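You operate a simulated robot arm through the tools that you are given. There is no shell and no other tool. Be economical: measure what you need, move in short steps, check, and stop when the job is done.

Carry out the task below with a simulated robot arm. There is one attempt and no reset: what you move stays moved.

TASK
Put the steel flask on the brown cork coaster.
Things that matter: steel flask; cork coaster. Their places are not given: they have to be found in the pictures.

It is judged by the outcome, as a careful person would: the job done as asked, and still so three seconds after it is handed in. It fails if anything else is knocked over, pushed out of place, dropped, spilled or broken.

THE ROBOT
A 7-joint arm with a two-finger parallel gripper, fixed in place. Base frame: the origin is at the foot of the arm, x ahead of it, y to its left, z up; the work surface is at about z = 0.76. Lengths are in m, angles in rad, forces in N, time in s.
With the tool pointing down near the work surface it reaches from about 0.3 to 0.7 m from the base axis. Its first joint turns from -1.152 to 1.152 rad. Payload 1.57 kg.
Tool frame: the origin (TCP) lies between the finger pads and is the grasp point; the fingertips stand 0.03 m ahead of it; z points along the fingers, y is the line along which they close. The gripper opens to 0.11 m. The fingers are 0.024 m wide and 0.012 m thick; the gripper's body (0.048 by 0.112 m) begins 0.078 m behind the TCP.
Orientation is told as [roll, pitch, yaw] about the base's x, y, z axes, in that order, counted from this pose: with the fingers straight down and closing along the base's y, the tool's x points along the base's -x, its y along +y and its z along -z.

THE INTERFACE
- The arm moves only by the tool jog_arm. Its arguments are lists of equal length, an entry for each row: "linear": the shift along the tool's x, y, z in cm, a list of three; "delta_rot": the turn, a rotation vector about the tool's x, y, z in rad, a list of three; "hand": the finger opening in cm, from 0 to 11. In form: {"linear": [[dx, dy, dz], ...], "delta_rot": [[wx, wy, wz], ...], "hand": [hand, ...]}. A call has 1 to 10 rows; each row is the pose to reach, as a shift and turn from the pose commanded when the call began, along the tool's axes at that moment. A row lasts 0.2 s, in which the tool goes at most 0.05 m and 0.15 rad; a call with a longer step from one row to the next is refused whole, and so is a gripper value outside its range. A pose out of reach is approached as far as the arm can. The call stops where the force on the tool passes 40 N (or 10 N more than at its start, if that is more) or the arm is blocked; 0.2 s more then pass. The fingers move at their own pace (about 0.108 m/s each) and stop on an object; they squeeze with about 26 N. The grip force told is the motor's: it shows also when the fingers shut on nothing. Time passes only in rows, and 0.2 s behind the last, so rows that repeat a pose let the fingers close. It gives the time, the measured TCP pose, the force on the tool (base axes), the opening and the grip force at its end, in the units of the frame above (readings bear some noise), and new pictures: "pictures" is both (left out), scene, wrist or none.
- Cameras (640 x 400 px; columns grow to the right, rows downward): "scene" is fixed at [0.154, -0.3902, 1.3913]; the picture's right is [0.85, -0.53, 0.00], its down [-0.37, -0.58, -0.73] and it looks along [0.39, 0.61, -0.69] (base axes); focal length 337 px, centre (320, 200). "wrist" rides on the gripper at [-0.036, 0, -0.08] in the tool frame; the picture's right is [0.00, -1.00, 0.00], its down [0.97, 0.00, -0.24] and it looks along [0.24, 0.00, 0.97] (tool axes); focal length 218 px, centre (320, 200).
- measure_at(camera, pixels): for up to 12 pixels [column, row] of the newest picture of that camera ("zoom" is the newest enlarged one), the place [x, y, z] in the base frame of the surface seen there, good to about 0.002 m. No time passes.
- inspect(camera, box): a new picture of the part [left, top, right, bottom] of that camera's present view, enlarged. No time passes.
- finish_job(): hands the job in; it is judged then, once.

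Work in short steps. Measure before you move; look again where a grasp or a placing could have gone wrong, and mend it. You have 60 turns and 100 pictures in all, the two below and enlarged ones among them. Open the gripper and draw the arm clear of the work before you hand the job in, unless the task says otherwise; then end with one line.

The tools are called as a command line: name --argument value ..., lists and objects as JSON in quotes. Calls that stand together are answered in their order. jog_arm: Moves the arm, as the interface text tells. Its arguments: {"type":"object","properties":{"linear":{"type":"array","items":{"type":"array","items":{"type":"number"}}},"delta_rot":{"type":"array","items":{"type":"array","items":{"type":"number"}}},"hand":{"type":"array","items":{"type":"number"}},"pictures":{"type":"string","enum":["both","scene","wrist","none"]}},"required":["linear","delta_rot","hand"]} The other tools are called the same way: measure_at (camera, pixels) gives the place of the surface under pixels of a picture; inspect (camera, box) takes an enlarged picture of a part of a camera's view; finish_job () hands the job in.

At the start:

```text
clock: 0.0
position: [0.4165, -0.0626, 1.01]
tool_rot: [0.0, 0.0, 0.0]
contact_force: [-0.2, 0.7, -0.6]
width: 0.1099
grip_force: 0.1
```

scene: 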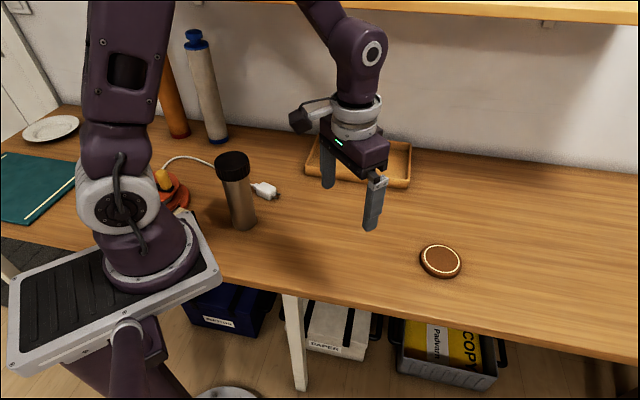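
wrist: 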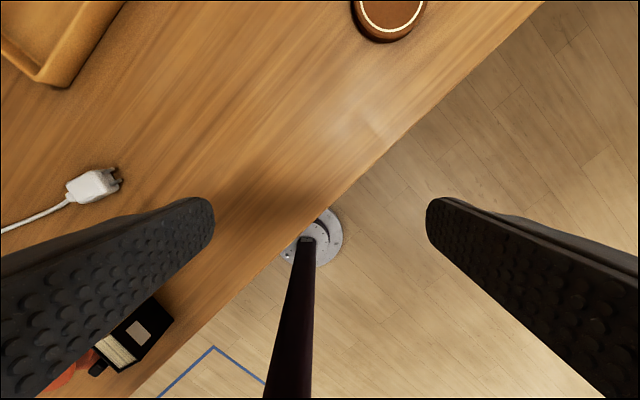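

The flask appears near (238,190) in the scene picture, and the coaster near (441,261). I will enlarge and measure both.

inspect --camera "scene" --box '[150, 130, 310, 230]'

measure_at --camera "scene" --pixels '[[232, 157], [232, 168], [225, 200], [240, 200], [252, 200], [243, 227], [441, 260], [422, 258], [461, 262], [441, 246], [441, 275], [265, 190]]'

inspect --camera "scene" --box '[400, 230, 480, 280]'

```text
4.00 times, centred on (230, 180) of scene
```

zoom: 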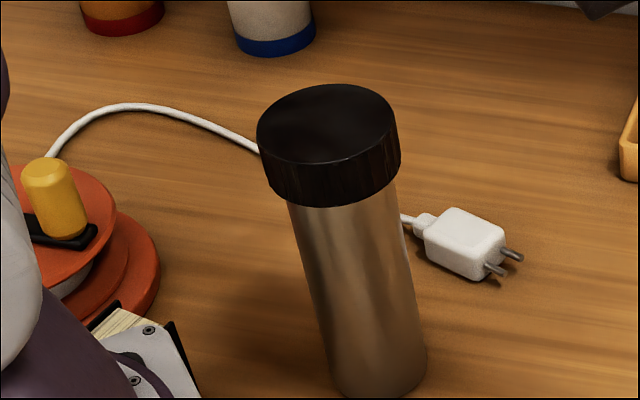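

```text
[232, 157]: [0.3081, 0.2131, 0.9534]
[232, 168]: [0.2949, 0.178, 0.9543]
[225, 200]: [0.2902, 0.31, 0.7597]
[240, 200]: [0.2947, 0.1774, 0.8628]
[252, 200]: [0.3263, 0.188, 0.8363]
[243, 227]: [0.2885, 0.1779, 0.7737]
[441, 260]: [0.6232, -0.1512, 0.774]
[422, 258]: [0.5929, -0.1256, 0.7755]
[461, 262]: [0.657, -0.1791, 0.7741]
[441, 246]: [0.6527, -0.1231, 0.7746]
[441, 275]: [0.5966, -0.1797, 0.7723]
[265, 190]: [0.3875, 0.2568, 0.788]
```

```text
8.00 times, centred on (440, 255) of scene
```

zoom: 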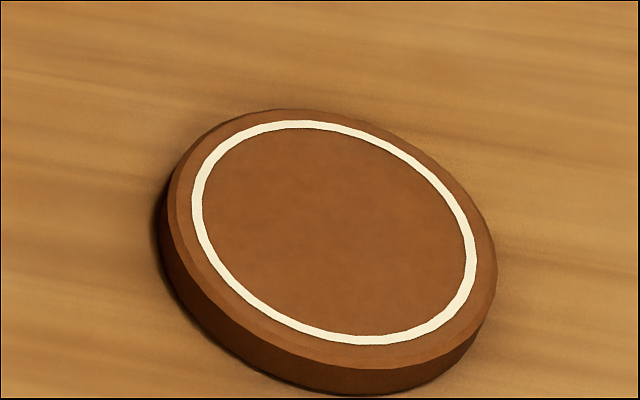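

The coaster centre is about (0.625, -0.151) with its top at z = 0.774. Next I'll measure the flask's lid rim and body edges.

measure_at --camera "scene" --pixels '[[216, 162], [248, 160], [231, 153], [231, 170], [234, 178], [230, 161], [235, 190], [245, 190], [224, 188], [250, 186], [236, 183], [238, 200]]'

measure_at --camera "zoom" --pixels '[[200, 150], [480, 290], [300, 112], [340, 365], [175, 200], [490, 250], [330, 235]]'

```text
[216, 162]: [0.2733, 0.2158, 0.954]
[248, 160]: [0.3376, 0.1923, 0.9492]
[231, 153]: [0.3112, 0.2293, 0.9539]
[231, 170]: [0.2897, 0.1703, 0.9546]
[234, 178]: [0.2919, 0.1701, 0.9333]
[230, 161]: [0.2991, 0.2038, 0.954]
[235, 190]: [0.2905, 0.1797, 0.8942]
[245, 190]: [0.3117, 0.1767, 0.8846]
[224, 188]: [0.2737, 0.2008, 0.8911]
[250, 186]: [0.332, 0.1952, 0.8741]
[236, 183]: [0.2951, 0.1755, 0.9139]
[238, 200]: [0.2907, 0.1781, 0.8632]
```

```text
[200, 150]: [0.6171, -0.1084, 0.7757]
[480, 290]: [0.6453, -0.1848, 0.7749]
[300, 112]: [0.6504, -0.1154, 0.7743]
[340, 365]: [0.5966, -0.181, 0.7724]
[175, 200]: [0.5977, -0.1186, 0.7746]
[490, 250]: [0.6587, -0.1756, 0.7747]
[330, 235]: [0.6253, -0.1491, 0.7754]
```

The flask axis is at about (0.303, 0.203), with a body diameter of 0.058 and a lid diameter of 0.07 with its top at 0.954. I'll move above it, slightly higher, with the fingers open.

jog_arm --linear '[[0, 0, -2], [1.9, 4.4, -2], [3.8, 8.8, -2], [5.7, 13.2, -2], [7.6, 17.6, -2], [9.5, 22, -2], [11.35, 26.56, -2], [11.35, 26.56, -2]]' --delta_rot '[[0, 0, 0], [0, 0, 0], [0, 0, 0], [0, 0, 0], [0, 0, 0], [0, 0, 0], [0, 0, 0], [0, 0, 0]]' --hand '[11, 11, 11, 11, 11, 11, 11, 11]'

```text
clock: 1.8
position: [0.3027, 0.2025, 1.0307]
tool_rot: [-0.001, 0.001, 0.0]
contact_force: [0.0, -0.7, 0.1]
width: 0.1098
grip_force: 0.1
```

scene: 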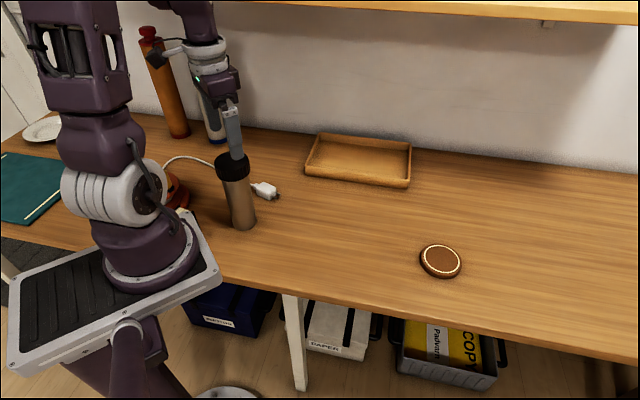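
wrist: 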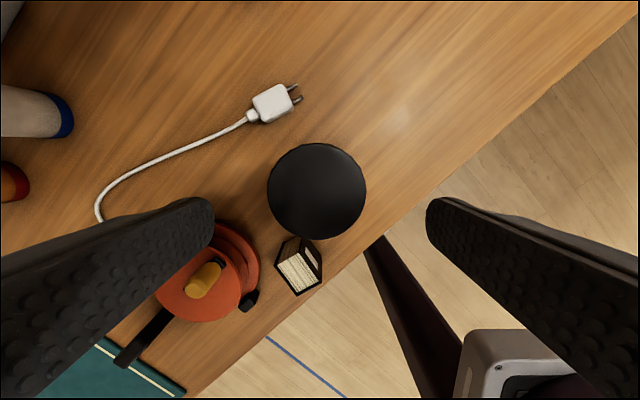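

The lid centre at (317,191) puts the flask at about (0.306, 0.205). I'll check the heights of the neighbours before descending.

measure_at --camera "wrist" --pixels '[[317, 191], [268, 188], [366, 188], [310, 144], [320, 238], [203, 280], [240, 250], [300, 258], [315, 255]]'

```text
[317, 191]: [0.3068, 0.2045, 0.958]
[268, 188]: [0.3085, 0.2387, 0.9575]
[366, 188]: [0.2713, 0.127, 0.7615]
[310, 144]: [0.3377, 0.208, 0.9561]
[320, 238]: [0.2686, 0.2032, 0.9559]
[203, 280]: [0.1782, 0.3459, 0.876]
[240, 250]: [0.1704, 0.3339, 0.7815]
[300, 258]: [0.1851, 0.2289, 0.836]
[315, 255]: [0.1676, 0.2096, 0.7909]
```

The neighbours are low and out of the way. I'll descend to TCP z ≈ 0.89, which leaves the palm clear of the lid.

jog_arm --linear '[[-0.25, 0.18, 3], [-0.25, 0.18, 6], [-0.25, 0.18, 9], [-0.25, 0.18, 11.5], [-0.25, 0.18, 13], [-0.25, 0.18, 14], [-0.25, 0.18, 14]]' --delta_rot '[[0, 0, 0], [0, 0, 0], [0, 0, 0], [0, 0, 0], [0, 0, 0], [0, 0, 0], [0, 0, 0]]' --hand '[11, 11, 11, 11, 11, 11, 11]'

inspect --camera "scene" --box '[150, 100, 310, 200]'

```text
clock: 3.4
position: [0.3069, 0.2038, 0.89]
tool_rot: [0.0, 0.0, 0.0]
contact_force: [-0.6, 0.1, -0.2]
width: 0.1099
grip_force: 0.1
```

scene: 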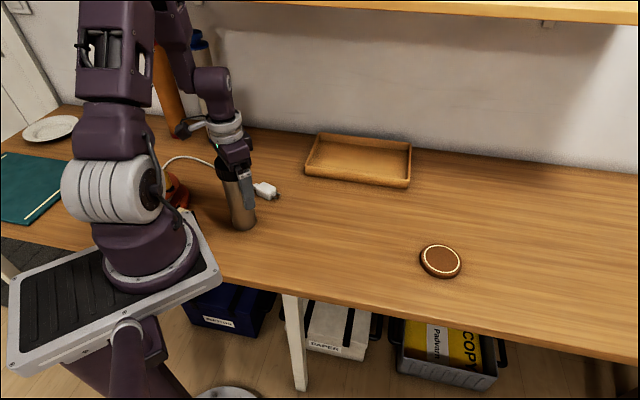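
wrist: 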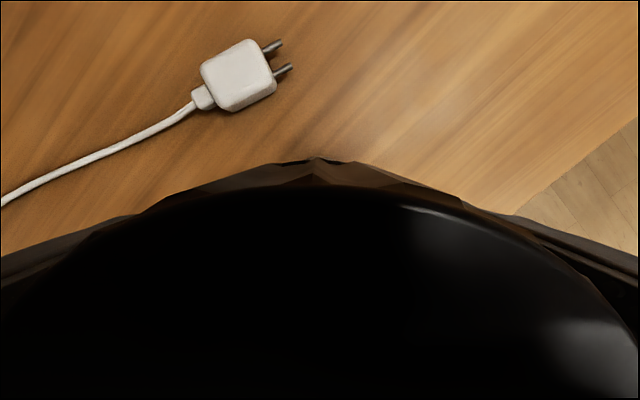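

```text
4.00 times, centred on (230, 150) of scene
```

zoom: 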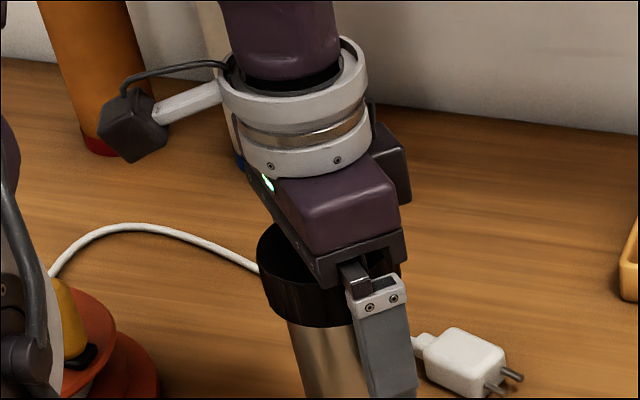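

The fingers straddle the lid and upper body without contact, so I'll close the gripper.

jog_arm --linear '[[0, 0, 0], [0, 0, 0], [0, 0, 0], [0, 0, 0], [0, 0, 0]]' --delta_rot '[[0, 0, 0], [0, 0, 0], [0, 0, 0], [0, 0, 0], [0, 0, 0]]' --hand '[8, 6.5, 5, 5, 5]' --pictures "scene"

inspect --camera "scene" --box '[150, 130, 310, 230]'

```text
clock: 4.6
position: [0.3066, 0.2035, 0.8905]
tool_rot: [-0.001, 0.0, 0.0]
contact_force: [0.3, -0.2, 0.0]
width: 0.0708
grip_force: 26.3
```

scene: 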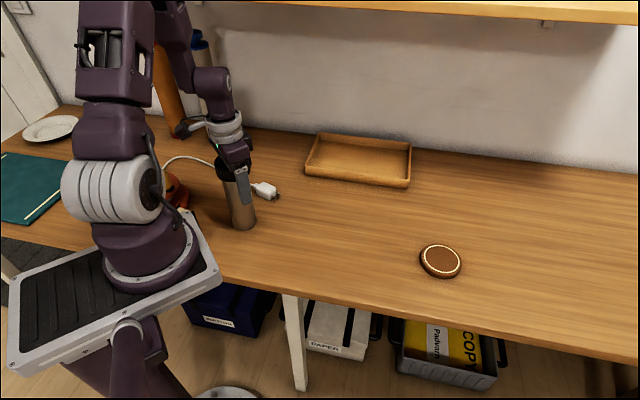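

```text
4.00 times, centred on (230, 180) of scene
```

zoom: 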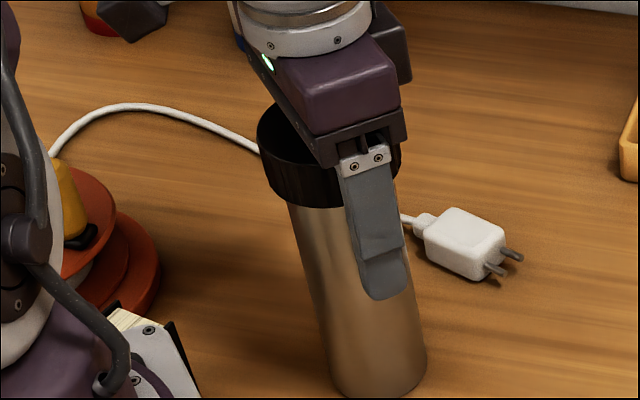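

The width of 0.0708 means the grip is on the lid. I'll test with a 1 cm lift to see whether the body comes along.

jog_arm --linear '[[0, 0, -0.3], [0, 0, -0.6], [0, 0, -1], [0, 0, -1]]' --delta_rot '[[0, 0, 0], [0, 0, 0], [0, 0, 0], [0, 0, 0]]' --hand '[5, 5, 5, 5]' --pictures "scene"

inspect --camera "scene" --box '[160, 140, 320, 240]'

```text
clock: 5.6
position: [0.3064, 0.2047, 0.8991]
tool_rot: [-0.001, 0.0, 0.0]
contact_force: [-0.7, 0.5, -3.1]
width: 0.0705
grip_force: 25.6
```

scene: 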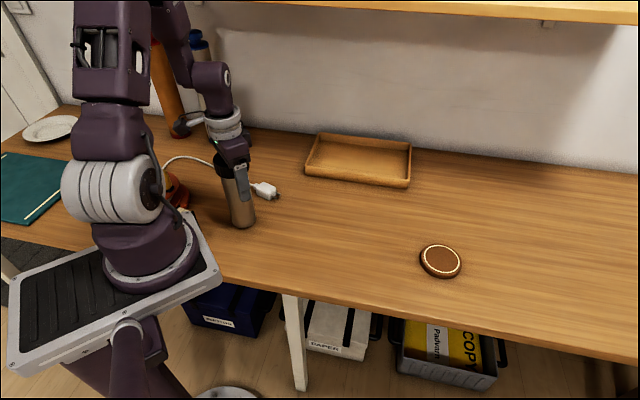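

```text
4.00 times, centred on (240, 190) of scene
```

zoom: 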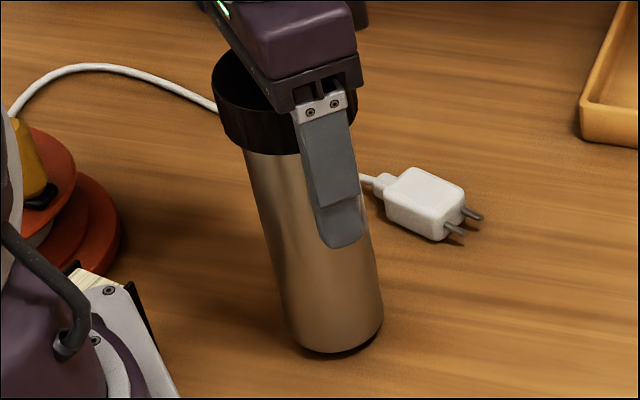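

The whole flask came up, with a load of about 3 N and its base clear of the table. I'll lift higher and carry it smoothly toward the coaster.

jog_arm --linear '[[0, 0, -2], [0, 0, -4.5], [0, 0, -7], [0, 0, -9], [-1.5, -1.7, -10], [-4, -4.4, -10], [-6.7, -7.4, -10], [-9.4, -10.4, -10], [-12.1, -13.4, -10], [-14.4, -15.9, -10]]' --delta_rot '[[0, 0, 0], [0, 0, 0], [0, 0, 0], [0, 0, 0], [0, 0, 0], [0, 0, 0], [0, 0, 0], [0, 0, 0], [0, 0, 0], [0, 0, 0]]' --hand '[5, 5, 5, 5, 5, 5, 5, 5, 5, 5]' --pictures "scene"

```text
clock: 7.8
position: [0.4503, 0.0458, 0.9989]
tool_rot: [-0.001, -0.001, -0.001]
contact_force: [0.5, 1.1, -3.6]
width: 0.0704
grip_force: 25.9
```

scene: 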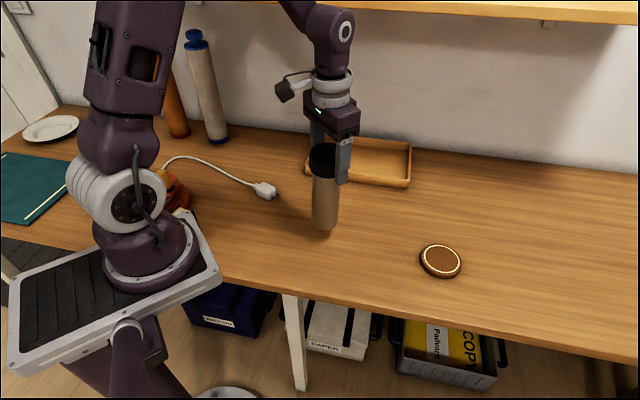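

The flask is held steadily. The remaining shift is +0.175 in x and -0.195 in y.

jog_arm --linear '[[-2, -2.2, 0], [-4.5, -5, 0], [-7.2, -8, 0], [-9.9, -11, 0], [-12.6, -14, 0], [-15, -16.7, 0], [-16.7, -18.6, 0], [-17.5, -19.5, 0], [-17.5, -19.5, 0], [-17.5, -19.5, 0]]' --delta_rot '[[0, 0, 0], [0, 0, 0], [0, 0, 0], [0, 0, 0], [0, 0, 0], [0, 0, 0], [0, 0, 0], [0, 0, 0], [0, 0, 0], [0, 0, 0]]' --hand '[5, 5, 5, 5, 5, 5, 5, 5, 5, 5]' --pictures "scene"

inspect --camera "scene" --box '[360, 150, 520, 290]'

```text
clock: 10.0
position: [0.624, -0.1504, 0.9993]
tool_rot: [-0.001, 0.0, 0.001]
contact_force: [0.6, -0.1, -2.7]
width: 0.0705
grip_force: 25.8
```

scene: 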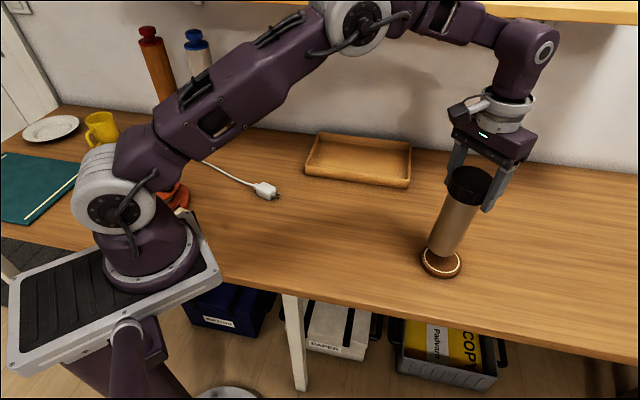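

```text
2.86 times, centred on (440, 220) of scene
```

zoom: 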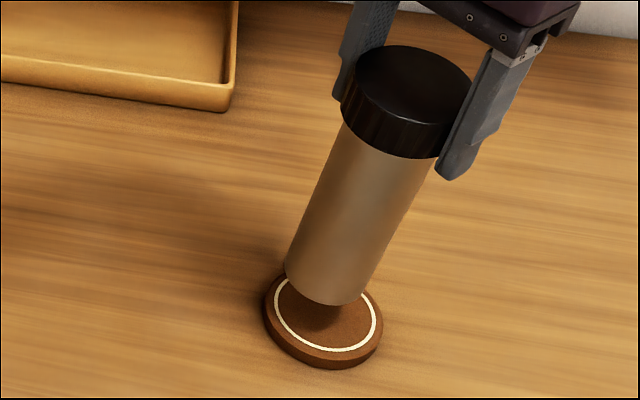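

I'll check the flask's tilt and axis by measuring the lid and body edges.

measure_at --camera "zoom" --pixels '[[414, 85], [345, 88], [410, 50], [405, 124], [365, 180], [330, 270], [348, 150], [295, 265], [410, 190], [362, 285], [322, 298]]'

```text
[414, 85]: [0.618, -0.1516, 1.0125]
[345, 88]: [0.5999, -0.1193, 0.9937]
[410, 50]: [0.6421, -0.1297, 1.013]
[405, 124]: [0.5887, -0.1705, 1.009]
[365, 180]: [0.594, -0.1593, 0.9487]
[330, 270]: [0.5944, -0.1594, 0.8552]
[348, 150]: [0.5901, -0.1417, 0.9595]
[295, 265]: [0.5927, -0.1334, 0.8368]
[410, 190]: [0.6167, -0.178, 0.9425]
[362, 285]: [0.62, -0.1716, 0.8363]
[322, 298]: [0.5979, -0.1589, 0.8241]
```

The flask is upright, but it has slipped down in the grip: the lid top is at 1.0125, so the base is near 0.817, about 4 cm above the coaster. I'll set it down promptly, with a 5 mm +x centring shift.

jog_arm --linear '[[-0.3, 0, 1.2], [-0.5, 0, 2.4], [-0.5, 0, 3.4], [-0.5, 0, 4.0]]' --delta_rot '[[0, 0, 0], [0, 0, 0], [0, 0, 0], [0, 0, 0]]' --hand '[5, 5, 5, 5]' --pictures "scene"

inspect --camera "scene" --box '[360, 150, 520, 290]'

```text
clock: 11.0
position: [0.6311, -0.149, 0.9591]
tool_rot: [-0.001, -0.002, 0.001]
contact_force: [-0.5, 0.9, -2.9]
width: 0.0704
grip_force: 26.4
```

scene: 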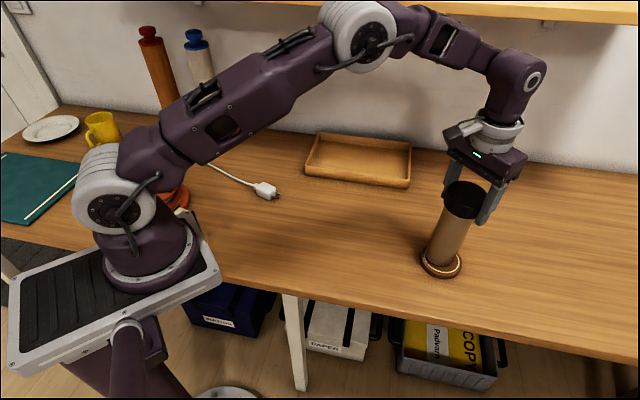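

```text
2.86 times, centred on (440, 220) of scene
```

zoom: 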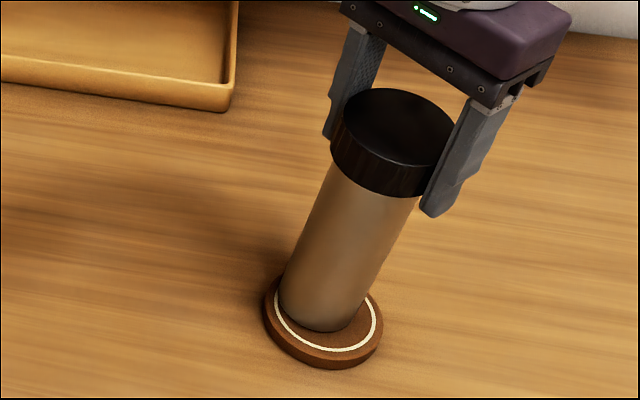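

measure_at --camera "zoom" --pixels '[[392, 127], [385, 92], [385, 162], [355, 210], [320, 310], [318, 325], [318, 335], [285, 295], [358, 318], [275, 320], [375, 330], [330, 358]]'

```text
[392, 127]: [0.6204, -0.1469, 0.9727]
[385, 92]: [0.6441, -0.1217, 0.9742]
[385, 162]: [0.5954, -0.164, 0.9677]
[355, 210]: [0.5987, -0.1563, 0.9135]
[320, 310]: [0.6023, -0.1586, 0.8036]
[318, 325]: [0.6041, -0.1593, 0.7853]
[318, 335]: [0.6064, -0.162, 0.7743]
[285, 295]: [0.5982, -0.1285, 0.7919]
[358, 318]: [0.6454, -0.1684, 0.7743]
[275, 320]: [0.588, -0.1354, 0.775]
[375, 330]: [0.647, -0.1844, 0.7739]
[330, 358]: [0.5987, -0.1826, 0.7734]
```

The base is about 3 mm above the coaster, with its axis at about (0.625, -0.144). I'll nudge -4 mm in y and lower gently to contact.

jog_arm --linear '[[0, -0.4, 0], [0, -0.4, 0.2], [0, -0.4, 0.4], [0, -0.4, 0.5], [0, -0.4, 0.5]]' --delta_rot '[[0, 0, 0], [0, 0, 0], [0, 0, 0], [0, 0, 0], [0, 0, 0]]' --hand '[5, 5, 5, 5, 5]' --pictures "scene"

inspect --camera "scene" --box '[360, 150, 520, 290]'

measure_at --camera "zoom" --pixels '[[392, 130], [385, 97], [385, 165], [355, 213], [340, 260], [322, 312], [320, 325]]'

```text
clock: 12.2
position: [0.6317, -0.1518, 0.9557]
tool_rot: [0.0, -0.006, 0.0]
contact_force: [-0.4, 4.4, 25.7]
width: 0.0703
grip_force: 25.6
```

scene: 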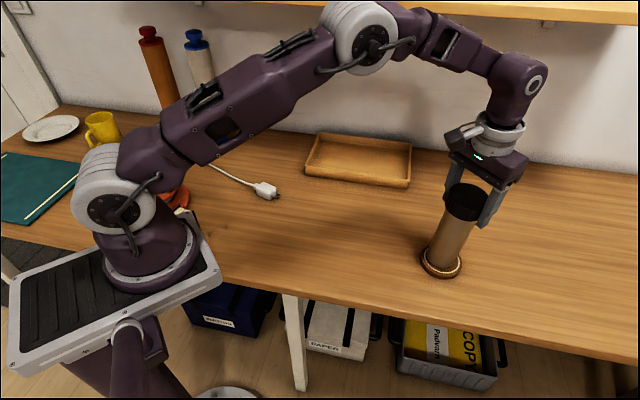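

```text
2.86 times, centred on (440, 220) of scene
```

zoom: 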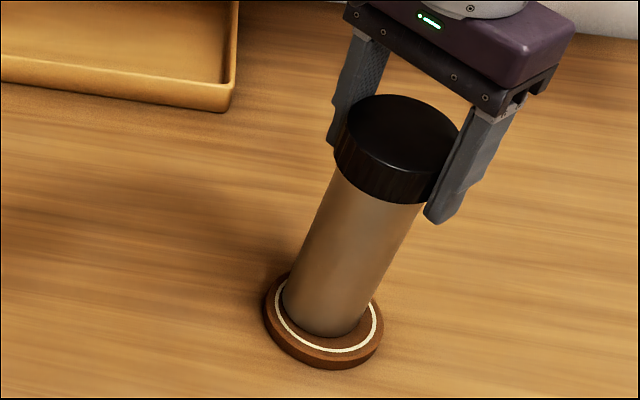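

```text
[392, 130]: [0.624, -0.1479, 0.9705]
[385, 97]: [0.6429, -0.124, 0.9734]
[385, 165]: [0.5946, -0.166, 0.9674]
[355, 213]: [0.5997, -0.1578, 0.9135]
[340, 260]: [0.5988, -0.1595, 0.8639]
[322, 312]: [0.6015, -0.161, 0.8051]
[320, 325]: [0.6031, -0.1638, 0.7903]
```

The 25.7 N upward force shows the flask is seated and well centred. I'll ease the pressure slightly, then open slowly.

jog_arm --linear '[[0, 0, -0.25], [0, 0, -0.25], [0, 0, -0.25], [0, 0, -0.25], [0, 0, -0.25], [0, 0, -0.25], [0, 0, -0.25]]' --delta_rot '[[0, 0, 0], [0, 0, 0], [0, 0, 0], [0, 0, 0], [0, 0, 0], [0, 0, 0], [0, 0, 0]]' --hand '[5, 7.2, 7.5, 8, 9, 10.5, 10.5]' --pictures "both"

```text
clock: 13.8
position: [0.6305, -0.1527, 0.9561]
tool_rot: [0.0, 0.0, 0.001]
contact_force: [-0.4, -0.3, -0.7]
width: 0.1052
grip_force: 0.0
```

scene: 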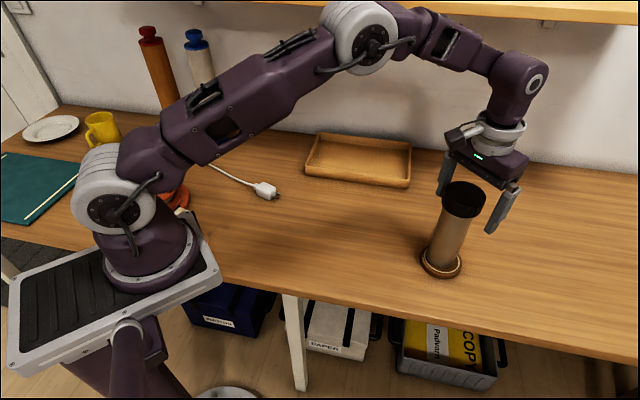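
wrist: 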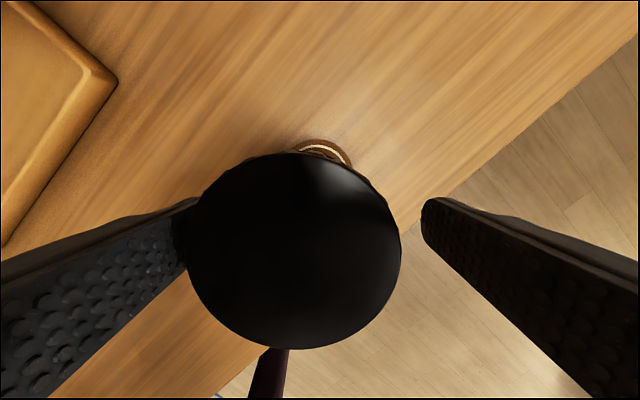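

The flask stands free on its own. I'll rise straight up and pull back.

jog_arm --linear '[[0, 0.4, 0], [0, 0.4, -2], [0, 0.4, -5], [0, 0.4, -9], [0, 0.4, -12], [3, 0.4, -13], [7, 0.4, -13], [11, 0.4, -13], [14, 0.4, -13], [14, 0.4, -13]]' --delta_rot '[[0, 0, 0], [0, 0, 0], [0, 0, 0], [0, 0, 0], [0, 0, 0], [0, 0, 0], [0, 0, 0], [0, 0, 0], [0, 0, 0], [0, 0, 0]]' --hand '[11, 11, 11, 11, 11, 11, 11, 11, 11, 11]' --pictures "scene"

inspect --camera "scene" --box '[360, 150, 520, 290]'

measure_at --camera "zoom" --pixels '[[392, 130], [355, 213], [340, 260], [322, 312]]'

```text
clock: 16.0
position: [0.4892, -0.1489, 1.0862]
tool_rot: [0.0, -0.001, 0.0]
contact_force: [0.3, 0.1, -0.6]
width: 0.1098
grip_force: 0.1
```

scene: 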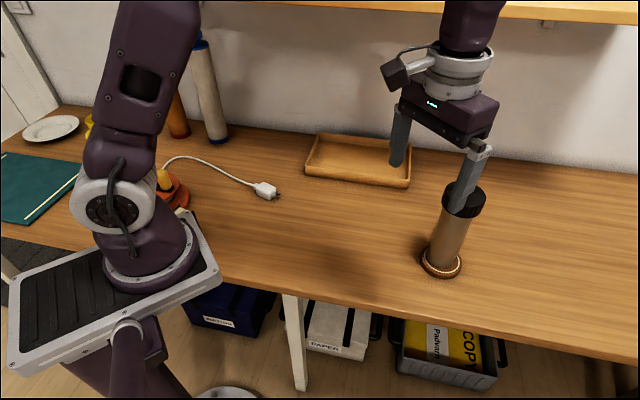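

```text
2.86 times, centred on (440, 220) of scene
```

zoom: 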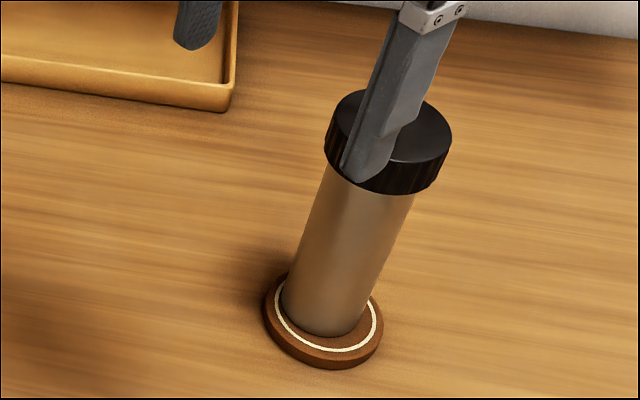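

```text
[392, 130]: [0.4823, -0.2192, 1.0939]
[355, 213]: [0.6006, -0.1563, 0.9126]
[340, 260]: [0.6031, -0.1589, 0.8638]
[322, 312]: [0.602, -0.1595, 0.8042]
```

The flask stands upright and centred on the coaster, and the arm is clear with the gripper open.

finish_job

```text
The job is handed in.
```

The steel flask is standing upright, roughly centred on the cork coaster; it slipped a few centimetres in the grip on the way but wasn't dropped, and I saw nothing else disturbed.
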